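You operate a simulated robot arm through the tools that you are given. There is no shell and no other tool.

Carry out the task below with a simulated robot arm. There is one attempt and no reset: what you move stays moved.

## Task
Boil the kettle at the heat printed on the tea tin.
Fine: plug its yellow connector in, set it on its base and turn the dial before you press the button; leave it until the lamp is out. Spill none, knock no china.
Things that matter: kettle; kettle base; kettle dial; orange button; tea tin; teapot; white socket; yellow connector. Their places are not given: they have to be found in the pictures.

It is judged by the outcome, as a careful person would: the job done as asked, and still so three seconds after it is handed in. It fails if anything else is knocked over, pushed out of place, dropped, spilled or broken.

## Robot
A 6-joint arm with a two-finger gripper, fixed in place. Base frame: the origin is at the foot of the arm, x ahead of it, y to its left, z up. Lengths are in m, angles in rad, forces in N, time in s.
Its first joint turns from -2.897 to 2.897 rad. Payload 2.54 kg.
Tool frame: the origin (TCP) lies between the finger pads and is the grasp point; the fingertips stand 0.03 m ahead of it; z points along the fingers, y is the line along which they close. The gripper opens to 0.116 m. The gripper's body begins 0.095 m behind the TCP.
Orientation is told as [roll, pitch, yaw] about the base's x, y, z axes, in that order, counted from this pose: with the fingers straight down and closing along the base's y, the tool's x points along the base's -x, its y along +y and its z along -z.

## Interface
- The arm moves only by the tool servo_tool. Its argument "motion" is a list of rows, each a list of 7 numbers: the turn, a rotation vector about the base's x, y, z in rad, then the shift along the base's x, y, z in m, then the finger opening in m, from 0 to 0.116. In form: [[wx, wy, wz, dx, dy, dz, grip], ...]. A call has 1 to 20 rows; each row is the pose to reach, as a shift and turn from the pose commanded when the call began. A row lasts 0.2 s, in which the tool goes at most 0.05 m and 0.15 rad; a call with a longer step from one row to the next is refused whole, and so is a gripper value outside its range. A pose out of reach is approached as far as the arm can. The call stops where the force on the tool passes 40 N (or 10 N more than at its start, if that is more) or the arm is blocked; 0.2 s more then pass. Each finger travels about 0.072 m/s and halts on what it meets, pressing with about 20 N; the grip force reading is that of the motor and also rises with nothing between the fingers. The clock runs only during rows and for 0.2 s after the last one: add rows that repeat a pose to give the fingers time. It gives the time, the measured TCP pose, the force on the tool (base axes), the opening and the grip force at its end, in the units of the frame above (readings bear some noise), with the torque about the TCP (base axes, N m) and any sound that the robot's microphone picked up, and new pictures: "pictures" is both (left out), scene, wrist or none.
- Cameras (640 x 400 px; columns grow to the right, rows downward): "scene" is fixed at [0.2181, -0.6504, 1.4192]; the picture's right is [0.89, -0.46, 0.00], its down [-0.16, -0.31, -0.94] and it looks along [0.43, 0.83, -0.35] (base axes); focal length 325 px, centre (320, 200). "wrist" rides on the gripper at [0.069, -0.015, -0.122] in the tool frame; the picture's right is [0.21, 0.98, 0.00], its down [-0.83, 0.18, -0.53] and it looks along [-0.52, 0.11, 0.85] (tool axes); focal length 251 px, centre (320, 200).
- point_at(camera, pixels): for up to 12 pixels [column, row] of the newest picture of that camera ("zoom" is the newest enlarged one), the place [x, y, z] in the base frame of the surface seen there, good to about 0.002 m. No time passes.
- zoom(camera, box): a new picture of the part [left, top, right, bottom] of that camera's present view, enlarged. No time passes.
- finish_job(): hands the job in; it is judged then, once.

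Open the gripper and draw the arm clear of the work before you hand the job in, unless the task says otherwise.

The tools are called after "Emit:" as a command line: name --pt "numbers of a row" for each row, then --argument value for the rest, lists and objects as JSON in quotes. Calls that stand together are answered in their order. servo_tool: Moves the arm, as the interface text tells. Its arguments: {"type":"object","properties":{"motion":{"type":"array"},"pictures":{"type":"string","enum":["both","scene","wrist","none"]}},"required":["motion"]} The other tools are called the same way: point_at (camera, pixels) gives the place of the surface under pixels of a picture; zoom (camera, box) takes an enlarged picture of a part of a camera's view; finish_job () hands the job in.

At the start:

```text
t: 0.0
position: [0.3585, 0.4078, 1.1352]
tcp_rot: [0.001, 0.0, 0.001]
contact_force: [-0.6, 0.3, 0.6]
torque: [0.03, 0.01, 0.0]
gripper_width: 0.1159
finger_force: 0.2
```

scene: 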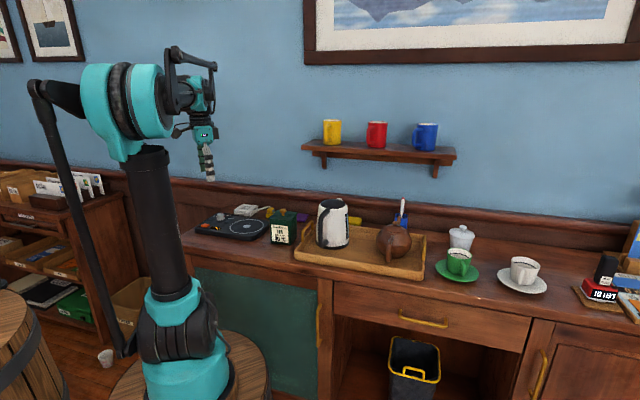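
wrist: 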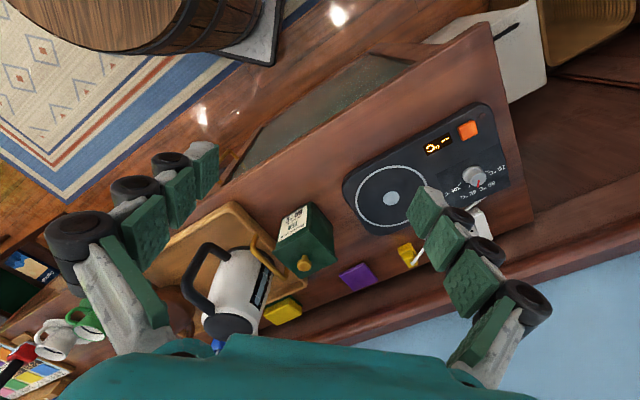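

I see the kettle base at about (235,227) in the scene, the tea tin at (283,228), the kettle at (333,222) and the teapot at (393,240). I'll zoom in on the relevant parts first.

Emit:
zoom --camera "scene" --box '[180, 180, 310, 260]'

Emit:
zoom --camera "wrist" --box '[340, 90, 540, 290]'

Emit:
zoom --camera "wrist" --box '[150, 190, 350, 350]'

Emit:
zoom --camera "scene" --box '[280, 180, 480, 300]'

```text
4.92 times, centred on (245, 220) of scene
```

zoom: 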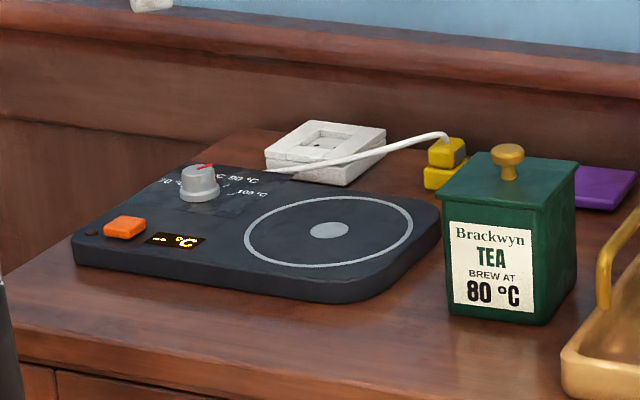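

```text
2.00 times, centred on (440, 190) of wrist
```

zoom: 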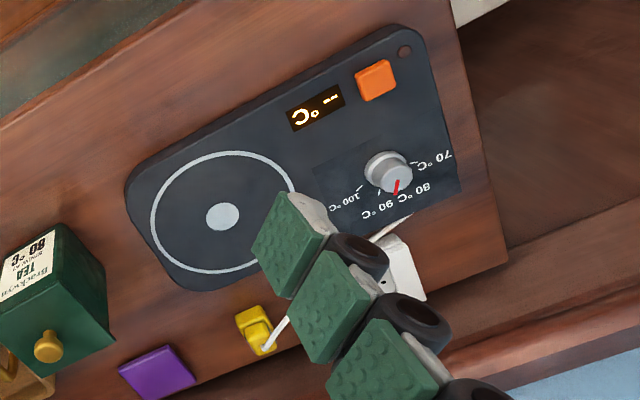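

```text
2.50 times, centred on (250, 270) of wrist
```

zoom: 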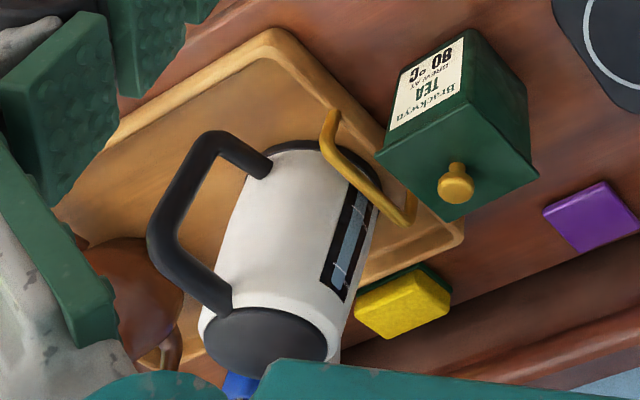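

```text
3.20 times, centred on (380, 240) of scene
```

zoom: 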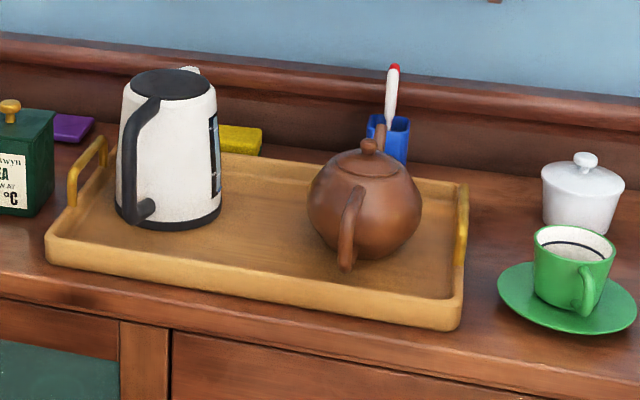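

The tin reads 80 °C; the dial has 70/80/90/100 marks, base at zoom centre, and the socket is behind the base with the yellow connector on a cable. I'll take positions via point_at on the scene picture.

Emit:
point_at --camera "scene" --pixels '[[235, 218], [247, 227], [220, 226], [222, 216], [246, 209], [270, 211], [269, 216], [283, 225], [333, 202], [333, 245], [322, 235], [348, 220]]'

Emit:
zoom --camera "scene" --box '[200, 200, 250, 232]'

Emit:
zoom --camera "scene" --box '[230, 200, 280, 232]'

Emit:
zoom --camera "wrist" --box '[430, 115, 520, 205]'

```text
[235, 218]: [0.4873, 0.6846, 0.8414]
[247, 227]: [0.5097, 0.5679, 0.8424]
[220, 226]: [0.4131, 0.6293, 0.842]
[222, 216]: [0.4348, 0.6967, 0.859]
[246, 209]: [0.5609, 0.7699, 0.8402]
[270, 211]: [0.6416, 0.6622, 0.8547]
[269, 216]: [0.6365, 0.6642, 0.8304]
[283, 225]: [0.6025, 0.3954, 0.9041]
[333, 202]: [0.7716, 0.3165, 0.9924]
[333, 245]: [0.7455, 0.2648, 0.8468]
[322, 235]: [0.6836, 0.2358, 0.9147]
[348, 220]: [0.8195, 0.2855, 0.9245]
```

```text
12.50 times, centred on (225, 216) of scene
```

zoom: 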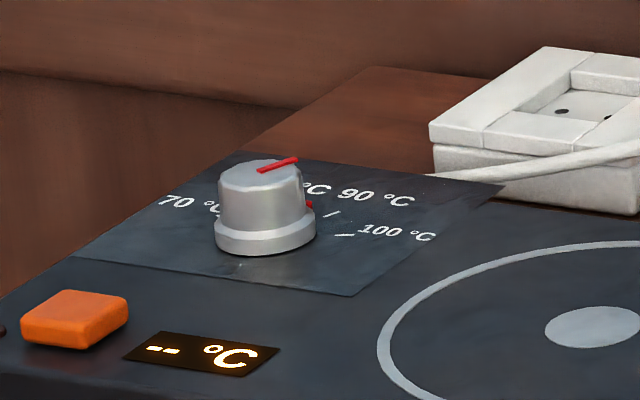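

```text
12.50 times, centred on (255, 216) of scene
```

zoom: 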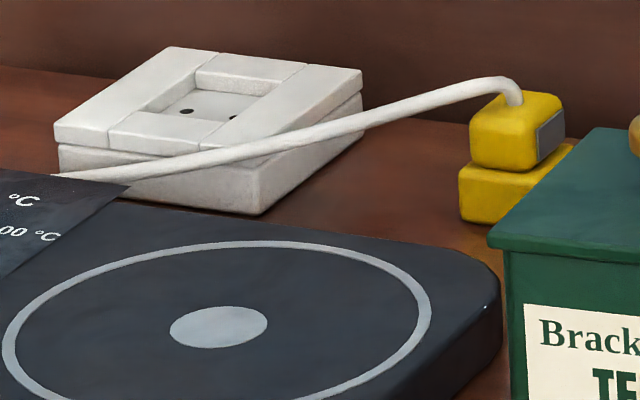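

```text
4.44 times, centred on (475, 160) of wrist
```

zoom: 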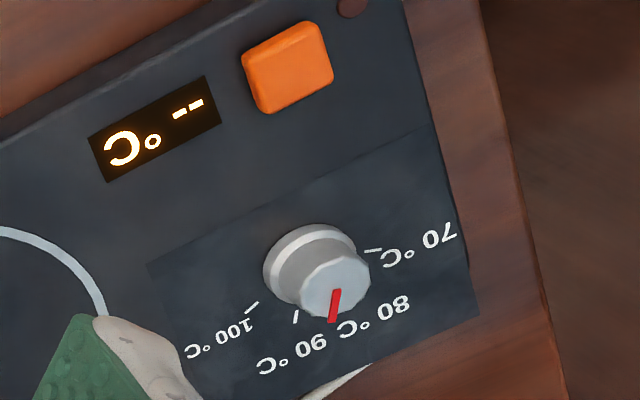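

Nothing is close to the arm at this height. I'll move the wrist camera over the base and socket for a better look at the connector and dial.

Emit:
servo_tool --pt "0 0 0 0.018 0.038 -0.006 0.116" --pt "0 0 0 0.036 0.076 -0.012 0.116" --pt "0 0 0 0.054 0.114 -0.018 0.116" --pt "0 0 0 0.072 0.152 -0.024 0.116" --pt "0 0 0 0.09 0.19 -0.03 0.116" --pt "0 0 0 0.09 0.19 -0.03 0.116" --pictures "both"

```text
t: 1.4
position: [0.4514, 0.5989, 1.1069]
tcp_rot: [-0.001, 0.0, 0.0]
contact_force: [0.4, -0.1, 0.9]
torque: [0.02, 0.02, 0.03]
gripper_width: 0.1159
finger_force: 0.0
```

scene: 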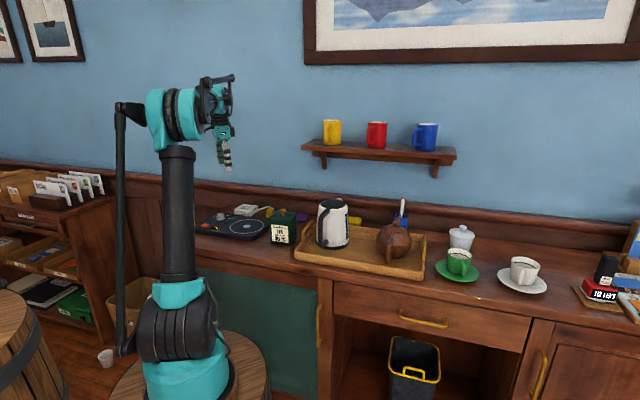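
wrist: 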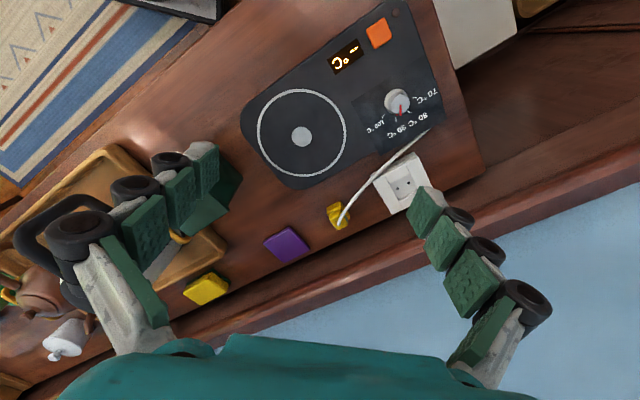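

The wrist view now shows the dial at (398,100), socket (402,187), connector (338,215), and hob ring centre (301,137). I'll zoom in and measure them.

Emit:
zoom --camera "wrist" --box '[350, 60, 450, 150]'

Emit:
zoom --camera "wrist" --box '[320, 140, 440, 240]'

Emit:
point_at --camera "wrist" --pixels '[[301, 137], [378, 33], [398, 97], [396, 108], [402, 187], [396, 190], [408, 187], [375, 183], [392, 212], [425, 187], [336, 209], [338, 222]]'

Emit:
point_at --camera "wrist" --pixels '[[260, 133], [343, 137], [303, 90], [299, 184], [245, 115], [385, 5], [290, 188], [435, 105], [402, 114], [371, 130], [419, 99], [342, 215]]'

```text
4.44 times, centred on (400, 105) of wrist
```

zoom: 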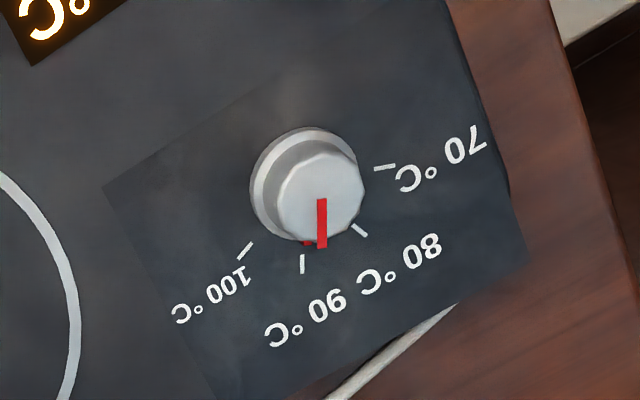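

```text
4.00 times, centred on (380, 190) of wrist
```

zoom: 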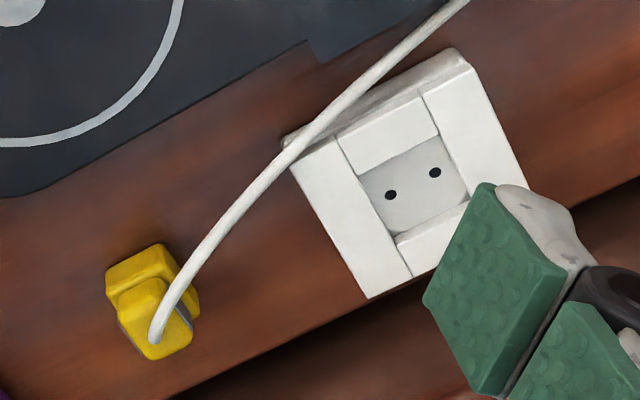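

```text
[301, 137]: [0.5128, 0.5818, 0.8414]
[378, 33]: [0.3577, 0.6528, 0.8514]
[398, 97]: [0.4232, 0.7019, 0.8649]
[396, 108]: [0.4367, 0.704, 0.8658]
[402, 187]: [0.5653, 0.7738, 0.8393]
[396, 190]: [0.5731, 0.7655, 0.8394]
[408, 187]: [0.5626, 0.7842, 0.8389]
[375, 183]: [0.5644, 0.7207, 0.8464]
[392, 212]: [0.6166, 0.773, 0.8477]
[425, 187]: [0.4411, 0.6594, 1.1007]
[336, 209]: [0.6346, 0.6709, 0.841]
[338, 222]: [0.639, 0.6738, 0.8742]
```

```text
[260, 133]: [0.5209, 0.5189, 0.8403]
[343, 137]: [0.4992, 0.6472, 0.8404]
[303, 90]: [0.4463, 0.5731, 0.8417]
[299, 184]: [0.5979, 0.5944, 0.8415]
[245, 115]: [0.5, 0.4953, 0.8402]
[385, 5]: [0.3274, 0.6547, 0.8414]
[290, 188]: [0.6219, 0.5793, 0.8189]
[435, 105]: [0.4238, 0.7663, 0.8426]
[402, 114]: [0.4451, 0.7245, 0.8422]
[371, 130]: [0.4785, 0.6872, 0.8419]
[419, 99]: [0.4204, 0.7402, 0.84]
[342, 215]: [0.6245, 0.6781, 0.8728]
```

Connector at roughly (0.635,0.673), socket at roughly (0.568,0.77), recess open upward. I'll go lower for a closer view to get their exact orientation.

Emit:
servo_tool --pt "0 0 0 0.013 0.025 -0.029 0.116" --pt "0 0 0 0.026 0.05 -0.058 0.116" --pt "0 0 0 0.04 0.075 -0.087 0.116" --pt "0 0 0 0.053 0.1 -0.115 0.116" --pt "0 0 0 0.053 0.1 -0.115 0.116" --pictures "both"

```text
t: 2.6
position: [0.5022, 0.6989, 0.9934]
tcp_rot: [0.0, 0.001, 0.0]
contact_force: [0.4, 0.3, 0.4]
torque: [0.02, -0.02, 0.04]
gripper_width: 0.116
finger_force: 0.0
```

scene: 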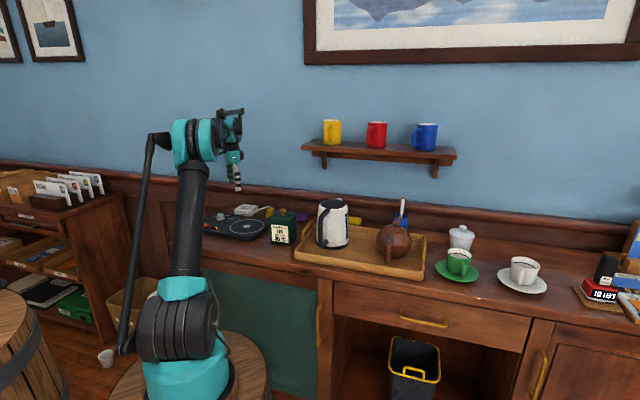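
wrist: 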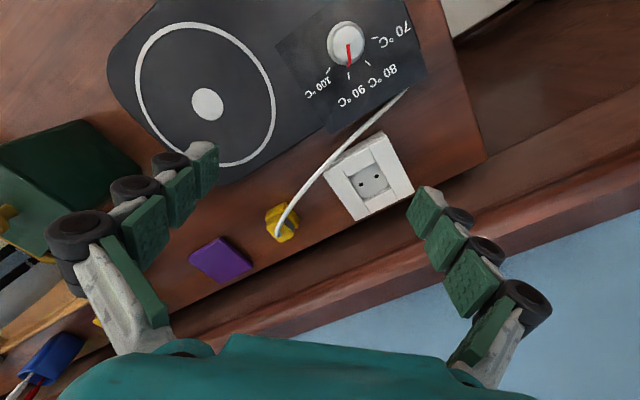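

The socket (369,178), connector (283,222) and dial (347,43) are all clearly visible now. I'll zoom and measure.

Emit:
zoom --camera "wrist" --box '[250, 120, 430, 250]'

Emit:
zoom --camera "wrist" --box '[255, 190, 315, 250]'

Emit:
zoom --camera "wrist" --box '[300, 10, 420, 120]'

Emit:
zoom --camera "wrist" --box '[320, 130, 420, 225]'

```text
3.08 times, centred on (340, 185) of wrist
```

zoom: 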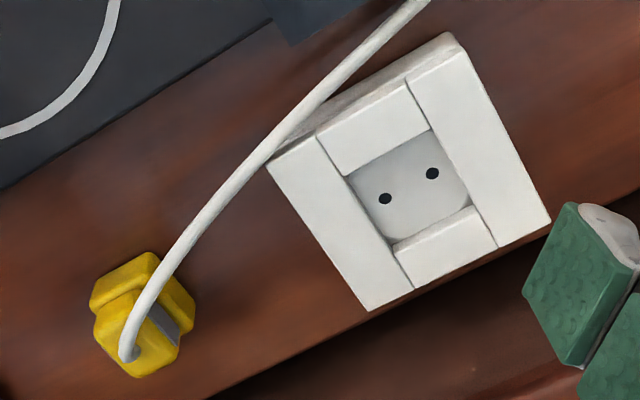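

```text
6.67 times, centred on (285, 220) of wrist
```

zoom: 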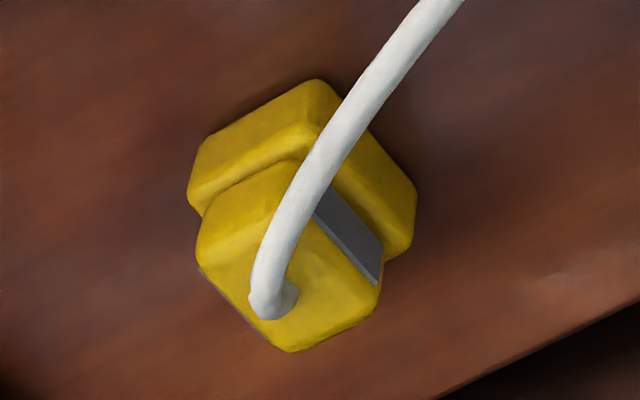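

```text
3.64 times, centred on (360, 65) of wrist
```

zoom: 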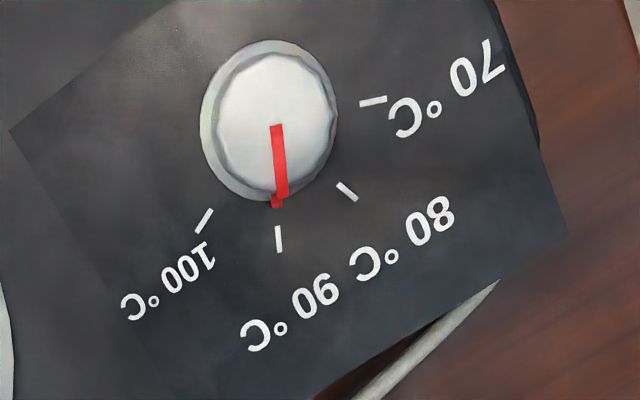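

```text
4.21 times, centred on (370, 178) of wrist
```

zoom: 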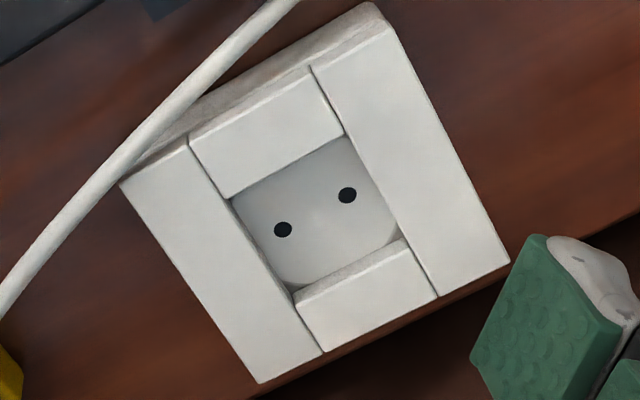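

I'll measure the socket's corners and holes and the connector's faces precisely.

Emit:
point_at --camera "wrist" --pixels '[[324, 174], [382, 133], [414, 192], [356, 220], [361.2, 184.9], [376.4, 176.6], [345, 176], [375, 161], [393, 188], [364, 205], [368, 180], [370, 184]]'

Emit:
zoom --camera "wrist" --box '[255, 190, 315, 250]'

Emit:
point_at --camera "zoom" --pixels '[[312, 100], [205, 165], [200, 200], [405, 190], [400, 240], [280, 170], [205, 230], [205, 265], [290, 340], [370, 290], [330, 265], [345, 230]]'

```text
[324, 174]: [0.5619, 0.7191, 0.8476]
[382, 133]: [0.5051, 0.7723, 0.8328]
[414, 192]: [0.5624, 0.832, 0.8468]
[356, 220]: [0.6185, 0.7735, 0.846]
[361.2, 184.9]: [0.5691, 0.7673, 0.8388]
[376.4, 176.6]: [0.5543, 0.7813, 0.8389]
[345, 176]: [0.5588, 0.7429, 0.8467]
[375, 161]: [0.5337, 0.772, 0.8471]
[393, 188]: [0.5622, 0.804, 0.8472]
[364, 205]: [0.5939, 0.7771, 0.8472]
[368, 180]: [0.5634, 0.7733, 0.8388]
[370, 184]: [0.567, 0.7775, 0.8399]
```

```text
6.67 times, centred on (285, 220) of wrist
```

zoom: 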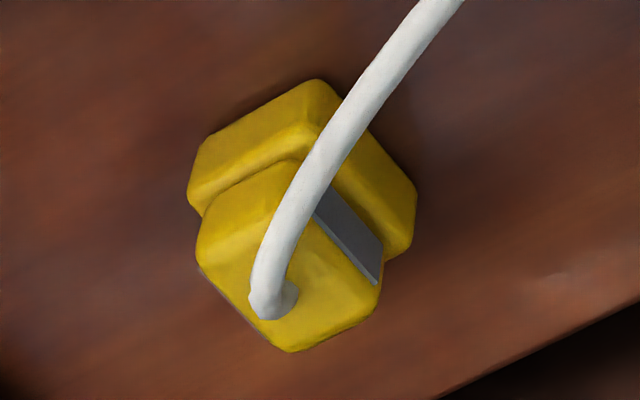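

```text
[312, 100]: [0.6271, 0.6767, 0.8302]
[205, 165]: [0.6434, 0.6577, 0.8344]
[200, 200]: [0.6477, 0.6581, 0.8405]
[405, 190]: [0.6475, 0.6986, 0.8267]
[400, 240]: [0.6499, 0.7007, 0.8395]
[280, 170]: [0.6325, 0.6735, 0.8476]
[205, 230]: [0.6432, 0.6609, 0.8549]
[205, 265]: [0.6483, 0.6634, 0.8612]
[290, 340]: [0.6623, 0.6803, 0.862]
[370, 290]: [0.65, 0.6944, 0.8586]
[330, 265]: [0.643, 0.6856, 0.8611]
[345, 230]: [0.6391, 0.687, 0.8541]
```

Socket centre ≈ (0.562, 0.775), its square turned about 45°, with the hole line along the (-x,+y) diagonal. I'll yaw the tool by -45° and bring the camera closer to the connector to measure it.

Emit:
servo_tool --pt "0 0 -0.131 0.016 0.002 -0.008 0.116" --pt "0 0 -0.262 0.032 0.004 -0.016 0.116" --pt "0 0 -0.393 0.048 0.006 -0.024 0.116" --pt "0 0 -0.524 0.064 0.008 -0.032 0.116" --pt "0 0 -0.655 0.08 0.01 -0.04 0.116" --pt "0 0 -0.785 0.095 0.012 -0.046 0.116" --pt "0 0 -0.785 0.095 0.012 -0.046 0.116" --pictures "both"

```text
t: 4.2
position: [0.5957, 0.7098, 0.9462]
tcp_rot: [0.0, 0.001, -0.787]
contact_force: [0.0, -0.1, -0.1]
torque: [-0.02, 0.01, 0.02]
gripper_width: 0.1161
finger_force: 0.0
```

scene: 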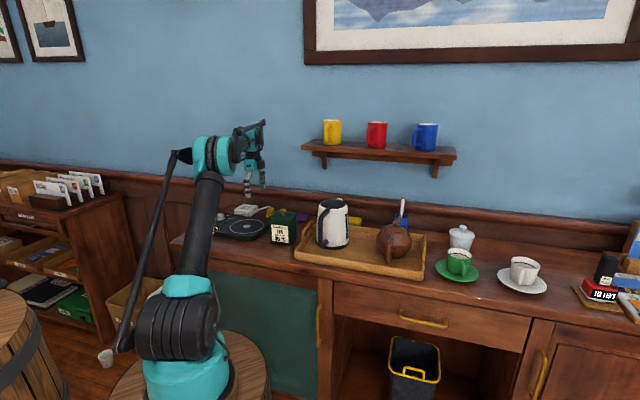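
wrist: 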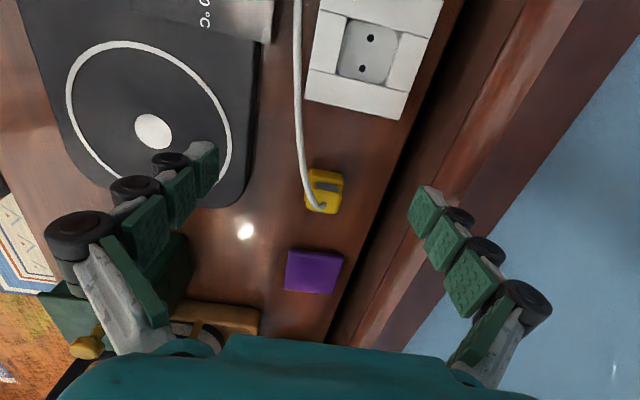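

The connector is now at about (323,190), roughly aligned with the picture axes. I'll zoom and sample its surface.

Emit:
zoom --camera "wrist" --box '[280, 150, 370, 230]'

Emit:
point_at --camera "wrist" --pixels '[[310, 172], [325, 171], [339, 173], [309, 190], [343, 185], [341, 200], [308, 205], [320, 213], [335, 213], [330, 205], [325, 195], [325, 180]]'

Emit:
point_at --camera "wrist" --pixels '[[290, 190], [355, 190], [340, 230], [330, 160], [305, 195], [344, 180], [337, 205], [311, 210], [371, 39], [361, 68], [350, 100], [400, 110]]'

```text
5.00 times, centred on (325, 190) of wrist
```

zoom: 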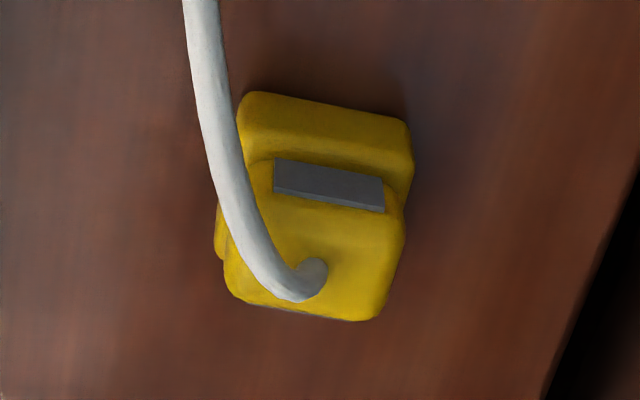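

```text
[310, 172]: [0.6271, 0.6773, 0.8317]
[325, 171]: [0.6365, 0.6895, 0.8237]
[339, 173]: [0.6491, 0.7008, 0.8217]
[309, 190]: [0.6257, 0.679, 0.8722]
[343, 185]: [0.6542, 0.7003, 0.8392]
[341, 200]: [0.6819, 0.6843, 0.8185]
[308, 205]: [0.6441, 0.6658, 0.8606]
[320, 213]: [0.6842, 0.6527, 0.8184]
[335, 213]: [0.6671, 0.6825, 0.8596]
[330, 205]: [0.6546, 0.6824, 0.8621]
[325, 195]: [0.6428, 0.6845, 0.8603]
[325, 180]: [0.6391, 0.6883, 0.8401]
```

```text
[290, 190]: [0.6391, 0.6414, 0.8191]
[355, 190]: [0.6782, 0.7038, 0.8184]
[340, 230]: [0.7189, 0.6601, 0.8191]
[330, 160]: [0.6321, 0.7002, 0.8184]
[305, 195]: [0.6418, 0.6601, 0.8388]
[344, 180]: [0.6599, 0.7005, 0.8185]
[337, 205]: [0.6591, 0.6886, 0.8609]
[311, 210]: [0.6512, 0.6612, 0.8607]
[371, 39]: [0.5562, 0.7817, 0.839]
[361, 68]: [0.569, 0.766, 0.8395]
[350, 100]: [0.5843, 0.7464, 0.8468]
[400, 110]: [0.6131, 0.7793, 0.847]
```

Counter is at z≈0.8185, the connector's wide lower block top ≈0.840, its upper block top ≈0.862. I'll sample finer edge points from the enlarged picture.

Emit:
point_at --camera "zoom" --pixels '[[398, 230], [392, 270], [382, 308], [230, 275], [236, 290], [300, 312], [360, 316], [300, 199], [340, 206], [380, 213], [350, 260], [385, 190]]'

Emit:
point_at --camera "zoom" --pixels '[[250, 97], [300, 104], [350, 112], [400, 122], [410, 140], [408, 175], [404, 190], [219, 240], [222, 215], [250, 140], [320, 150], [390, 165]]'

Emit:
point_at --camera "zoom" --pixels '[[280, 165], [330, 172], [380, 182], [300, 185], [313, 270], [295, 285], [255, 225], [235, 160], [215, 100], [203, 40], [195, 5], [320, 262]]'

```text
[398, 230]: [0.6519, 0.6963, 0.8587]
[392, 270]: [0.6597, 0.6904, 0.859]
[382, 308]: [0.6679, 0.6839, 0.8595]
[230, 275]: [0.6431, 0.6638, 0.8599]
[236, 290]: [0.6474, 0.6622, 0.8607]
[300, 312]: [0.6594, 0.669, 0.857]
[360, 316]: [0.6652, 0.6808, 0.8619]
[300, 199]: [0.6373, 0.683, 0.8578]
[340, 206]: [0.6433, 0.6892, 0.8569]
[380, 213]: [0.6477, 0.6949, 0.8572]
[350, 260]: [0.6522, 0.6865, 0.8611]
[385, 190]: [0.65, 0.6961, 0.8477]
```

```text
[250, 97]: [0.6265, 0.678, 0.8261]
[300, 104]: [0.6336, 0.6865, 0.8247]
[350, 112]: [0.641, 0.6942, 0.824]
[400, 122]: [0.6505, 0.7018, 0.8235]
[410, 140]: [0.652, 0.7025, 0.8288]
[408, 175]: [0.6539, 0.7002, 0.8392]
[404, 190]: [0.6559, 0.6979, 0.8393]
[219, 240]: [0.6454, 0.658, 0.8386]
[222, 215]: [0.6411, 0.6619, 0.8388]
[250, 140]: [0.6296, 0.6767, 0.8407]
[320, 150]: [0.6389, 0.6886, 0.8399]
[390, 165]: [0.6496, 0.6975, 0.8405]
```

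```text
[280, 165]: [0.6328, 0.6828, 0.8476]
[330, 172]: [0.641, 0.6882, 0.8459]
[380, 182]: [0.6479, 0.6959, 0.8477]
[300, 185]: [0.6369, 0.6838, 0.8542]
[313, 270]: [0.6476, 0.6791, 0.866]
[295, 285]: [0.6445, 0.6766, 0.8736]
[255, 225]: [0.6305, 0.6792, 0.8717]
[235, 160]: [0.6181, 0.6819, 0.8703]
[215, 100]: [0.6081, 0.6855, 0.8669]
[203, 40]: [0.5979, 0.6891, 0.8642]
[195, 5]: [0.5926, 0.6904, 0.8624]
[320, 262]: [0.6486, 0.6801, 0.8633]
```

Connector centre ≈ (0.650,0.6785), its wide lower block about 38×35 mm. Now I'll examine the socket recess at (370,55) in the wrist view just as carefully.

Emit:
zoom --camera "wrist" --box '[300, 0, 450, 120]'

Emit:
point_at --camera "zoom" --pixels '[[193, 60], [180, 150], [168, 270], [410, 140], [395, 250], [380, 355], [210, 70], [300, 90], [395, 120], [180, 285], [260, 310], [360, 330]]'

```text
3.33 times, centred on (375, 60) of wrist
```

zoom: 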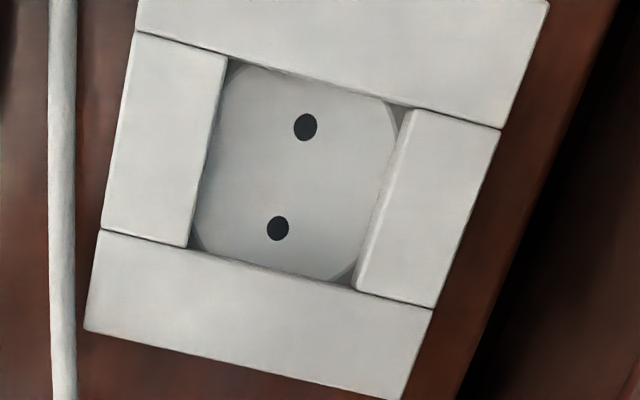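

```text
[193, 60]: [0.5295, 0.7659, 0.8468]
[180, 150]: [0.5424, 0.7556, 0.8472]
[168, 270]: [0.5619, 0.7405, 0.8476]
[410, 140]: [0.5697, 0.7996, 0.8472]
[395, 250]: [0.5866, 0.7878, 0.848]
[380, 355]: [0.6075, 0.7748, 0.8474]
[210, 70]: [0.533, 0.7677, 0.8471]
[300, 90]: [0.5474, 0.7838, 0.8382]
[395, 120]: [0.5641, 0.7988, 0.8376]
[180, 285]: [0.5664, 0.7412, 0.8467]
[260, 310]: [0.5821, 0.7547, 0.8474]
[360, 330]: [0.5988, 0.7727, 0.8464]
```

I'll sample right at the recess edges to get its exact size and centre.

Emit:
point_at --camera "zoom" --pixels '[[220, 75], [206, 150], [190, 230], [416, 125], [393, 200], [366, 280], [260, 66], [320, 83], [380, 100], [215, 258], [270, 272], [330, 288]]'

Emit:
point_at --camera "zoom" --pixels '[[305, 128], [278, 228], [216, 150], [385, 200], [320, 95], [270, 255], [140, 33], [498, 130], [101, 230], [430, 306], [86, 330], [395, 396]]'

```text
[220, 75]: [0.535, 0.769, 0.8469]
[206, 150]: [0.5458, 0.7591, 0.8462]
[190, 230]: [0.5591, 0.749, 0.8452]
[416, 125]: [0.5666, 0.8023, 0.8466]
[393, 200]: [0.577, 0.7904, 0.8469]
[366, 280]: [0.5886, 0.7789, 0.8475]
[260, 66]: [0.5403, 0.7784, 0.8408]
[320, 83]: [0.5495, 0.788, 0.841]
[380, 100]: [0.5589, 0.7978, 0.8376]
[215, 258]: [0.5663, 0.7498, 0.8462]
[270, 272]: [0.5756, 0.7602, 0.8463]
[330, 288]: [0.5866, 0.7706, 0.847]
```

```text
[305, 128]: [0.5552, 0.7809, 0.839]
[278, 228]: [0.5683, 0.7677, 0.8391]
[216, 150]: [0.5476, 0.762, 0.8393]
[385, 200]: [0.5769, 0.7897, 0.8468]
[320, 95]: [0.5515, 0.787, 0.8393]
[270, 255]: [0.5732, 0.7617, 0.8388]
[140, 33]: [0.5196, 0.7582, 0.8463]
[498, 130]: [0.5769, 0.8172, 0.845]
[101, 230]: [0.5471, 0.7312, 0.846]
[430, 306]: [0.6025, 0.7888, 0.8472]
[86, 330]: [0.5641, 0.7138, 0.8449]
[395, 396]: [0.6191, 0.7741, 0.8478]
```

Recess centre ≈ (0.562,0.774), about 42×38 mm with the same orientation as the connector, so no turn is needed. I'll move directly above the connector with the fingers narrowed to 60 mm and check before descending.

Emit:
servo_tool --pt "0 0 0 0.018 -0.011 0.0 0.09" --pt "0 0 0 0.036 -0.022 0.0 0.065" --pt "0 0 0 0.0537 -0.0329 0.0 0.06" --pt "0 0 0 0.0537 -0.0329 -0.013 0.06" --pt "0 0 0 0.0537 -0.0329 -0.025 0.06" --pt "0 0 0 0.0537 -0.0329 -0.025 0.06" --pt "0 0 0 0.0537 -0.0329 -0.025 0.06" --pictures "both"

```text
t: 5.8
position: [0.6513, 0.6773, 0.9199]
tcp_rot: [0.001, -0.001, -0.785]
contact_force: [0.3, 0.2, 0.0]
torque: [0.03, 0.03, 0.02]
gripper_width: 0.0597
finger_force: 0.0
```

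scene: 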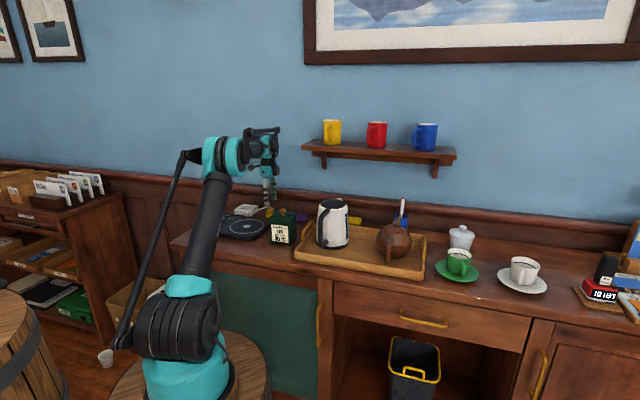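
wrist: 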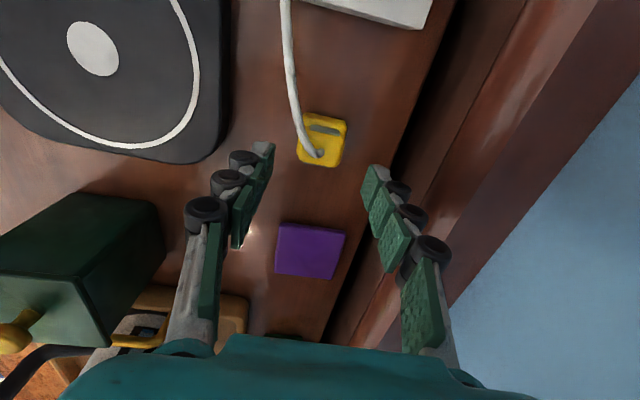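

The fingers straddle the connector (322,140), with the cable clear of both. I'll descend about 47 mm in small steps and close on the upper block.

Emit:
servo_tool --pt "0 0 0 0 0 -0.012 0.06" --pt "0 0 0 0 0 -0.024 0.06" --pt "0 0 0 0 0 -0.036 0.06" --pt "0 0 0 0 0 -0.044 0.06" --pt "0 0 0 0 0 -0.047 0.06" --pt "0 0 0 0 0 -0.047 0.06" --pictures "both"

```text
t: 7.2
position: [0.6517, 0.6775, 0.8733]
tcp_rot: [0.0, 0.001, -0.785]
contact_force: [-0.3, 0.4, 0.8]
torque: [0.0, 0.01, -0.03]
gripper_width: 0.06
finger_force: 0.1
```

scene: 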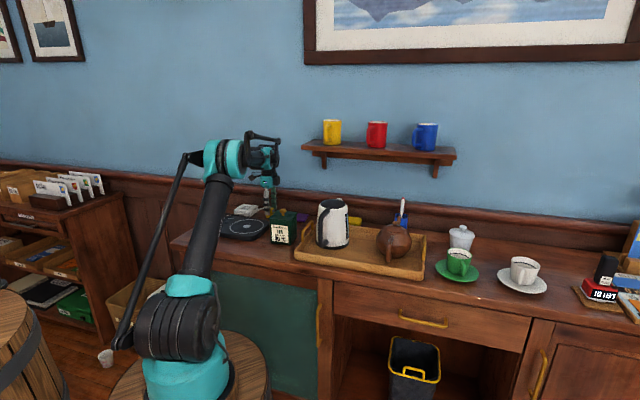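
wrist: 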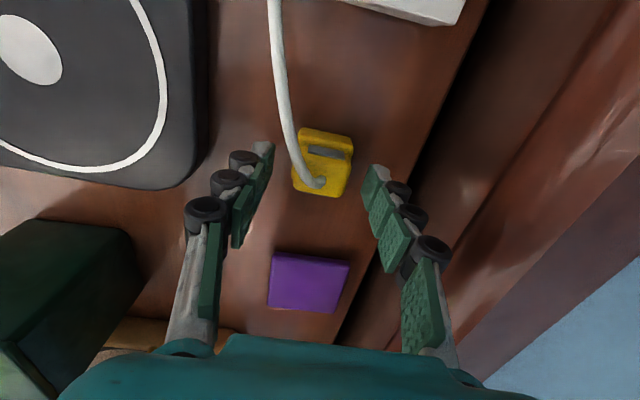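

The fingertips are down beside the connector with no contact. A zoom will confirm the alignment before I close.

Emit:
zoom --camera "wrist" --box '[240, 100, 400, 220]'

```text
3.33 times, centred on (320, 160) of wrist
```

zoom: 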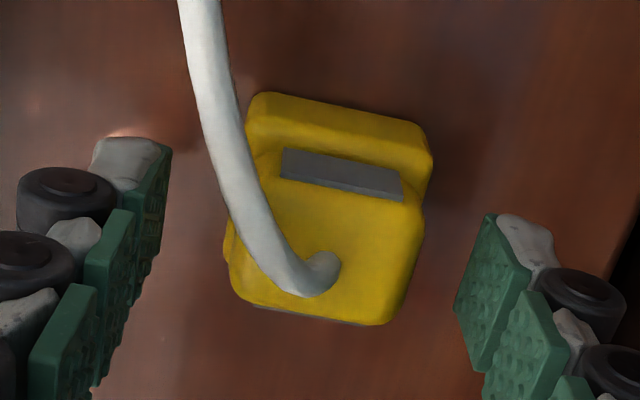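

Alignment is good and the cable clears the left finger. Closing on the connector.

Emit:
servo_tool --pt "0 0 0 0 0 0 0.045" --pt "0 0 0 0 0 0 0.03" --pt "0 0 0 0 0 0 0.015" --pt "0 0 0 0 0 0 0.015" --pt "0 0 0 0 0 0 0.015" --pictures "wrist"

Emit:
zoom --camera "wrist" --box '[240, 100, 400, 220]'

```text
t: 8.4
position: [0.6503, 0.6773, 0.8738]
tcp_rot: [0.0, 0.001, -0.786]
contact_force: [-0.5, 0.3, 1.5]
torque: [0.02, -0.03, -0.02]
gripper_width: 0.033
finger_force: 19.8
```

wrist: 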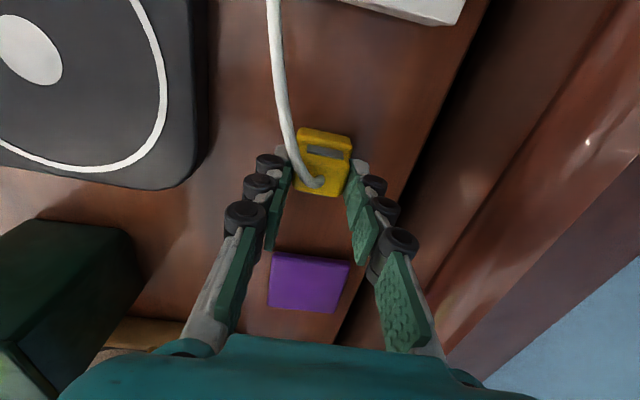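

```text
3.33 times, centred on (320, 160) of wrist
```

zoom: 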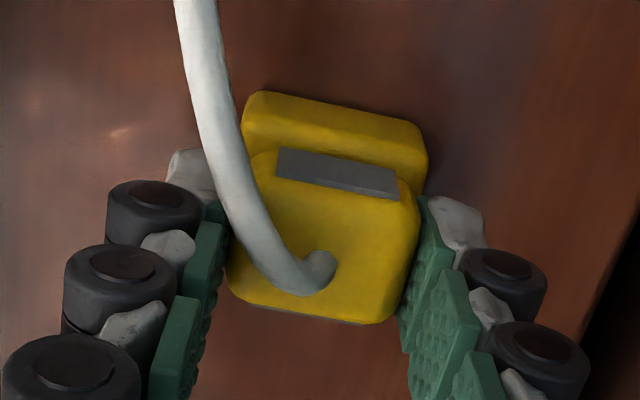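

Grip holds at 33 mm width. I'll lift 60 mm and inspect.

Emit:
servo_tool --pt "0 0 0 0 0 0.012 0.015" --pt "0 0 0 0 0 0.03 0.015" --pt "0 0 0 0 0 0.05 0.015" --pt "0 0 0 0 0 0.06 0.015" --pt "0 0 0 0 0 0.06 0.015" --pictures "both"

Emit:
zoom --camera "scene" --box '[225, 175, 305, 235]'

Emit:
zoom --camera "wrist" --box '[240, 80, 400, 220]'

```text
t: 9.6
position: [0.648, 0.678, 0.9351]
tcp_rot: [0.0, -0.002, -0.785]
contact_force: [-0.1, -0.6, -0.8]
torque: [0.0, -0.01, 0.02]
gripper_width: 0.033
finger_force: 19.9
```

scene: 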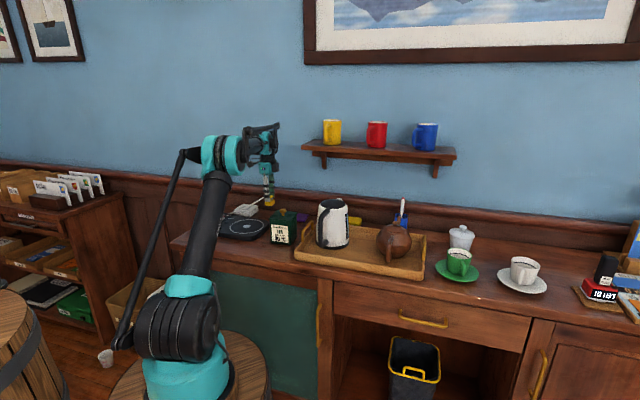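
wrist: 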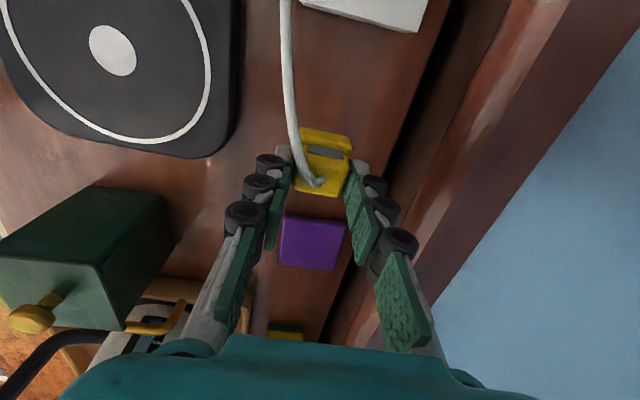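

```text
6.67 times, centred on (265, 205) of scene
```

zoom: 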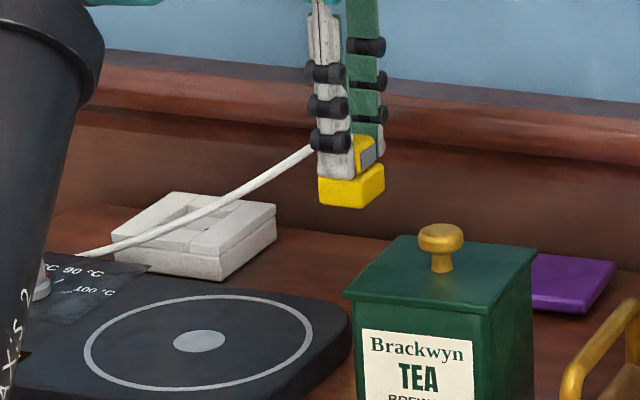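

```text
2.86 times, centred on (320, 150) of wrist
```

zoom: 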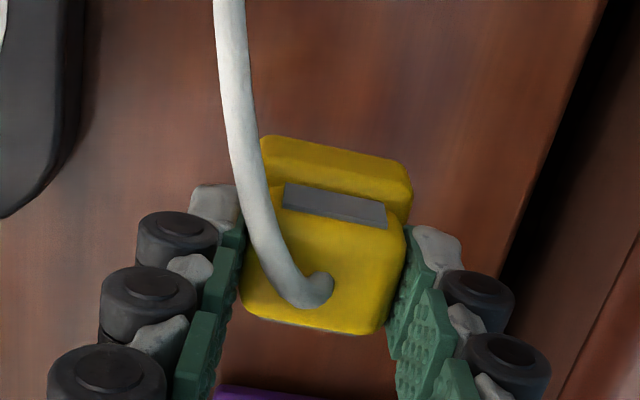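

The connector is upright in the grip and no cable pull is felt. I'll carry it over the socket at this height.

Emit:
servo_tool --pt "0 0 0 -0.022 0.024 0 0.015" --pt "0 0 0 -0.044 0.048 0 0.015" --pt "0 0 0 -0.066 0.072 0 0.015" --pt "0 0 0 -0.0877 0.0958 0 0.015" --pt "0 0 0 -0.0877 0.0958 0 0.015" --pt "0 0 0 -0.0877 0.0958 -0.015 0.015" --pt "0 0 0 -0.0877 0.0958 -0.015 0.015" --pictures "both"

Emit:
zoom --camera "scene" --box '[215, 175, 295, 235]'

Emit:
zoom --camera "wrist" --box '[230, 90, 410, 230]'

```text
t: 11.2
position: [0.5597, 0.7724, 0.9171]
tcp_rot: [0.0, 0.0, -0.786]
contact_force: [0.2, 0.3, -0.6]
torque: [-0.01, -0.03, -0.01]
gripper_width: 0.0329
finger_force: 19.8
```

scene: 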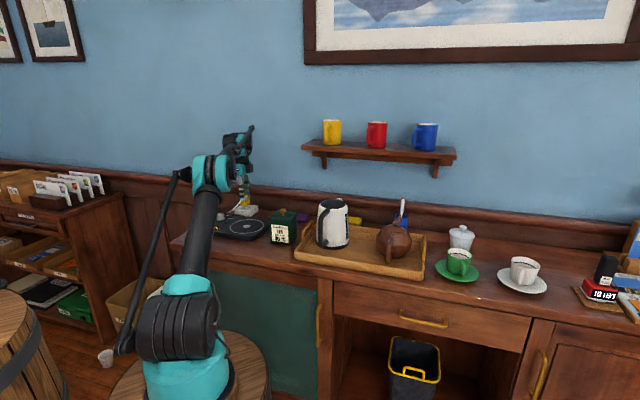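
wrist: 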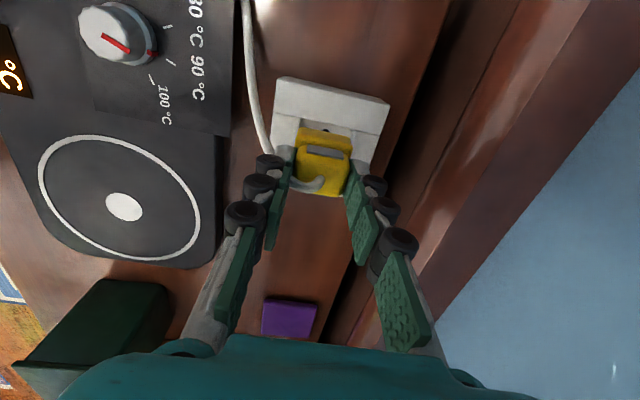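

```text
6.67 times, centred on (255, 205) of scene
```

zoom: 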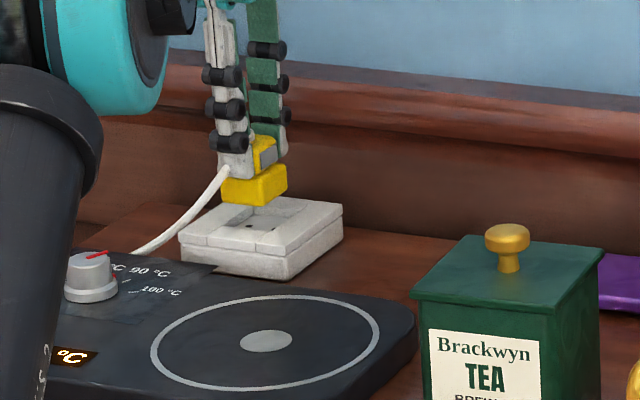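

```text
2.86 times, centred on (320, 160) of wrist
```

zoom: 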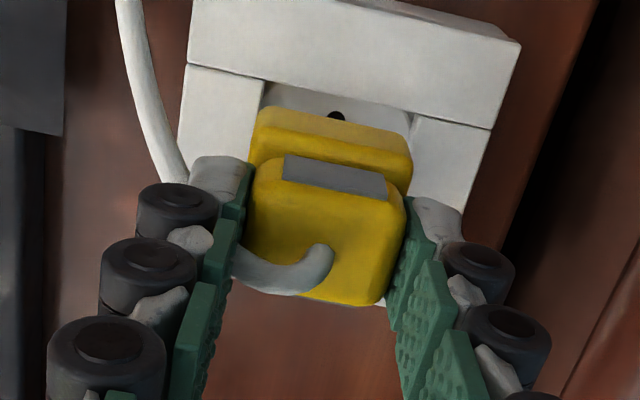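

The connector hovers over the recess (back of the recess visible behind it). I'll measure the held connector's edges to fine-tune the offset before lowering.

Emit:
point_at --camera "zoom" --pixels '[[275, 113], [310, 120], [350, 130], [390, 144], [411, 160], [408, 180], [251, 140], [249, 160], [290, 160], [340, 172], [385, 186], [320, 210]]'

Emit:
point_at --camera "zoom" --pixels '[[262, 86], [262, 100], [420, 115], [415, 140], [270, 90], [300, 92], [350, 102], [400, 112], [336, 116], [420, 125], [255, 95], [300, 240]]'

```text
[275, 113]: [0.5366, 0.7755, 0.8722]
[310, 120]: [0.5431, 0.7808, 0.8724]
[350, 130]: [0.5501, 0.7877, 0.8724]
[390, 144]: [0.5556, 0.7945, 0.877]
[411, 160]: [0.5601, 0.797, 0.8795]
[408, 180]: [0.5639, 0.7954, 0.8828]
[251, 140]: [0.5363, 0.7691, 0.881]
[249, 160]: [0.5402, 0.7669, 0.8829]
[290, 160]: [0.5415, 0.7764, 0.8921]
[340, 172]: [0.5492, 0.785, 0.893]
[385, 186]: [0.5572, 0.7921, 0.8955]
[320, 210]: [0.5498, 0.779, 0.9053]
```

```text
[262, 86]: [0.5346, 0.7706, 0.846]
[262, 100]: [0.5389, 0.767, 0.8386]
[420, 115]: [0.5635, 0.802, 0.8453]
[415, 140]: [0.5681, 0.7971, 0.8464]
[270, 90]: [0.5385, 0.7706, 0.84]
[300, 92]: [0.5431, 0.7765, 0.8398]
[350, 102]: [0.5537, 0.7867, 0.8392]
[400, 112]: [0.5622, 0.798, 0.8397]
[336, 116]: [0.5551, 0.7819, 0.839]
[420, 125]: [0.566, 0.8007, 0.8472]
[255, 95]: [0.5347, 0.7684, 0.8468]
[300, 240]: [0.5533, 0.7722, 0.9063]
```

The connector sits about 2.7 mm short in the +45° direction and 1 mm too far in the other. I'll correct that and lower to just above the recess.

Emit:
servo_tool --pt "0 0 0 0.0027 0.0011 0 0.015" --pt "0 0 0 0.0027 0.0011 -0.006 0.015" --pt "0 0 0 0.0027 0.0011 -0.012 0.015" --pt "0 0 0 0.0027 0.0011 -0.012 0.015" --pictures "both"

Emit:
zoom --camera "wrist" --box '[250, 90, 390, 200]'

Emit:
point_at --camera "zoom" --pixels '[[275, 113], [310, 120], [350, 130], [390, 144], [411, 160], [408, 180], [251, 140], [249, 160], [290, 160], [340, 172], [385, 186], [320, 210]]'

Emit:
zoom --camera "scene" --box '[225, 185, 275, 225]'

```text
t: 12.2
position: [0.566, 0.7741, 0.9053]
tcp_rot: [-0.001, 0.0, -0.785]
contact_force: [0.0, 0.0, 0.0]
torque: [0.03, 0.03, 0.01]
gripper_width: 0.033
finger_force: 20.1
```

scene: 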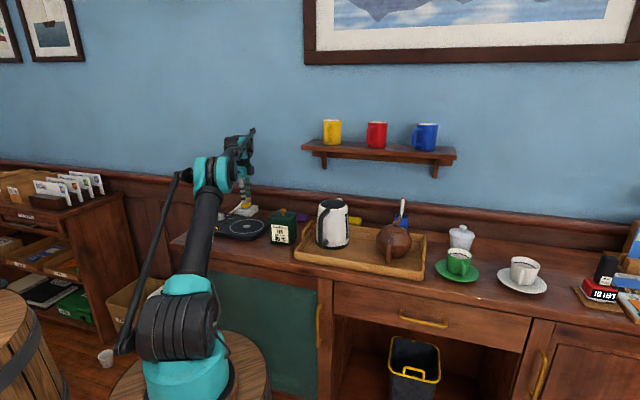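
wrist: 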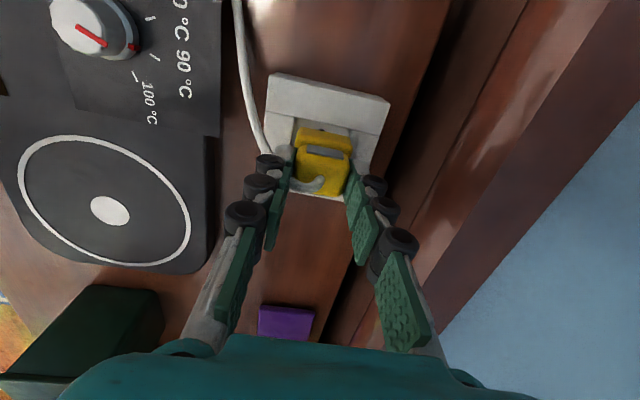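

```text
3.64 times, centred on (320, 145) of wrist
```

zoom: 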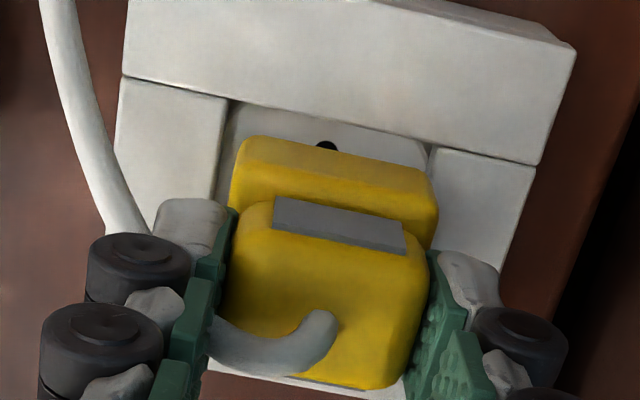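

```text
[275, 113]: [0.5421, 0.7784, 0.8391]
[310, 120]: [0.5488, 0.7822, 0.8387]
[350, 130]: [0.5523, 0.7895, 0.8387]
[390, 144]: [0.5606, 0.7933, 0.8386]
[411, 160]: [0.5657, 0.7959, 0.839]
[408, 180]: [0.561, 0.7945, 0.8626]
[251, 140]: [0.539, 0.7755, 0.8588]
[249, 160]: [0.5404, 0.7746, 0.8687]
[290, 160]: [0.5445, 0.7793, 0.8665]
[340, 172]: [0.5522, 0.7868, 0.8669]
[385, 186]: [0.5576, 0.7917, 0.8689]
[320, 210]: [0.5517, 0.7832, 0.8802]
```

```text
10.00 times, centred on (250, 205) of scene
```

zoom: 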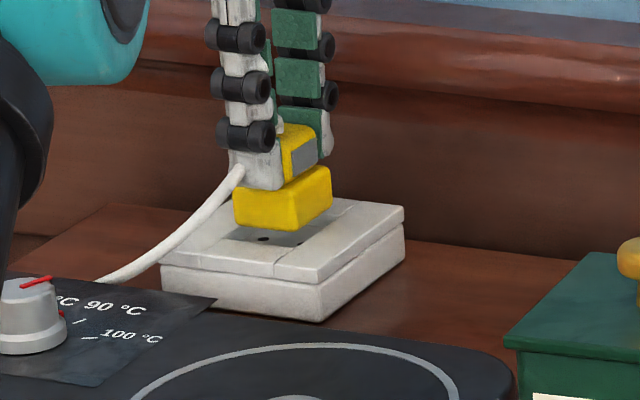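

I'll take edge samples at the correct pixels of this newest wrist picture.

Emit:
point_at --camera "wrist" --pixels '[[303.5, 129.3], [314.5, 131], [325.5, 132.9], [336.5, 134.8], [346.1, 137], [350.8, 143.6], [350.3, 151.9], [296.4, 136.8], [295.9, 142.3], [322, 129], [331, 160], [345, 165]]'

Emit:
point_at --camera "wrist" --pixels '[[292, 120], [289.5, 135], [293, 125], [352, 135], [353, 142], [301, 119], [323, 124.5], [345, 130], [302, 122], [323, 127], [345, 133], [350, 136]]'

```text
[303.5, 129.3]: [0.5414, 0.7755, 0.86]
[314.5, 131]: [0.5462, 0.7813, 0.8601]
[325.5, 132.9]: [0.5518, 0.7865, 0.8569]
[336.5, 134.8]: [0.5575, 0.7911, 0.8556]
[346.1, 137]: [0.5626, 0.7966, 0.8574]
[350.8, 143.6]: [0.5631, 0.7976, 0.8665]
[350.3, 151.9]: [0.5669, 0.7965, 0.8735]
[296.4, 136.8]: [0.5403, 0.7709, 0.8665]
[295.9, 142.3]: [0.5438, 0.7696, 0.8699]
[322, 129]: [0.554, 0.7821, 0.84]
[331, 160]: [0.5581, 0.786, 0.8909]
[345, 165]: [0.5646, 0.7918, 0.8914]
```

```text
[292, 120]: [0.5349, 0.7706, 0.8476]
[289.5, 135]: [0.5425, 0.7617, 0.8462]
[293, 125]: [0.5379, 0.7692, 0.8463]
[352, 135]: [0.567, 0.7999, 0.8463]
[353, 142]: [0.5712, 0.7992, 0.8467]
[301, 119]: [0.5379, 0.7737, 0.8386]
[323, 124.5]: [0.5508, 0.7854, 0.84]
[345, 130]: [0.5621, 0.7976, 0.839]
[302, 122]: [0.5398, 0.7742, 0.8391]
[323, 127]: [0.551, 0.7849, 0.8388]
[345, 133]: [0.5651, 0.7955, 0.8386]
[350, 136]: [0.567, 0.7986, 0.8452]
```

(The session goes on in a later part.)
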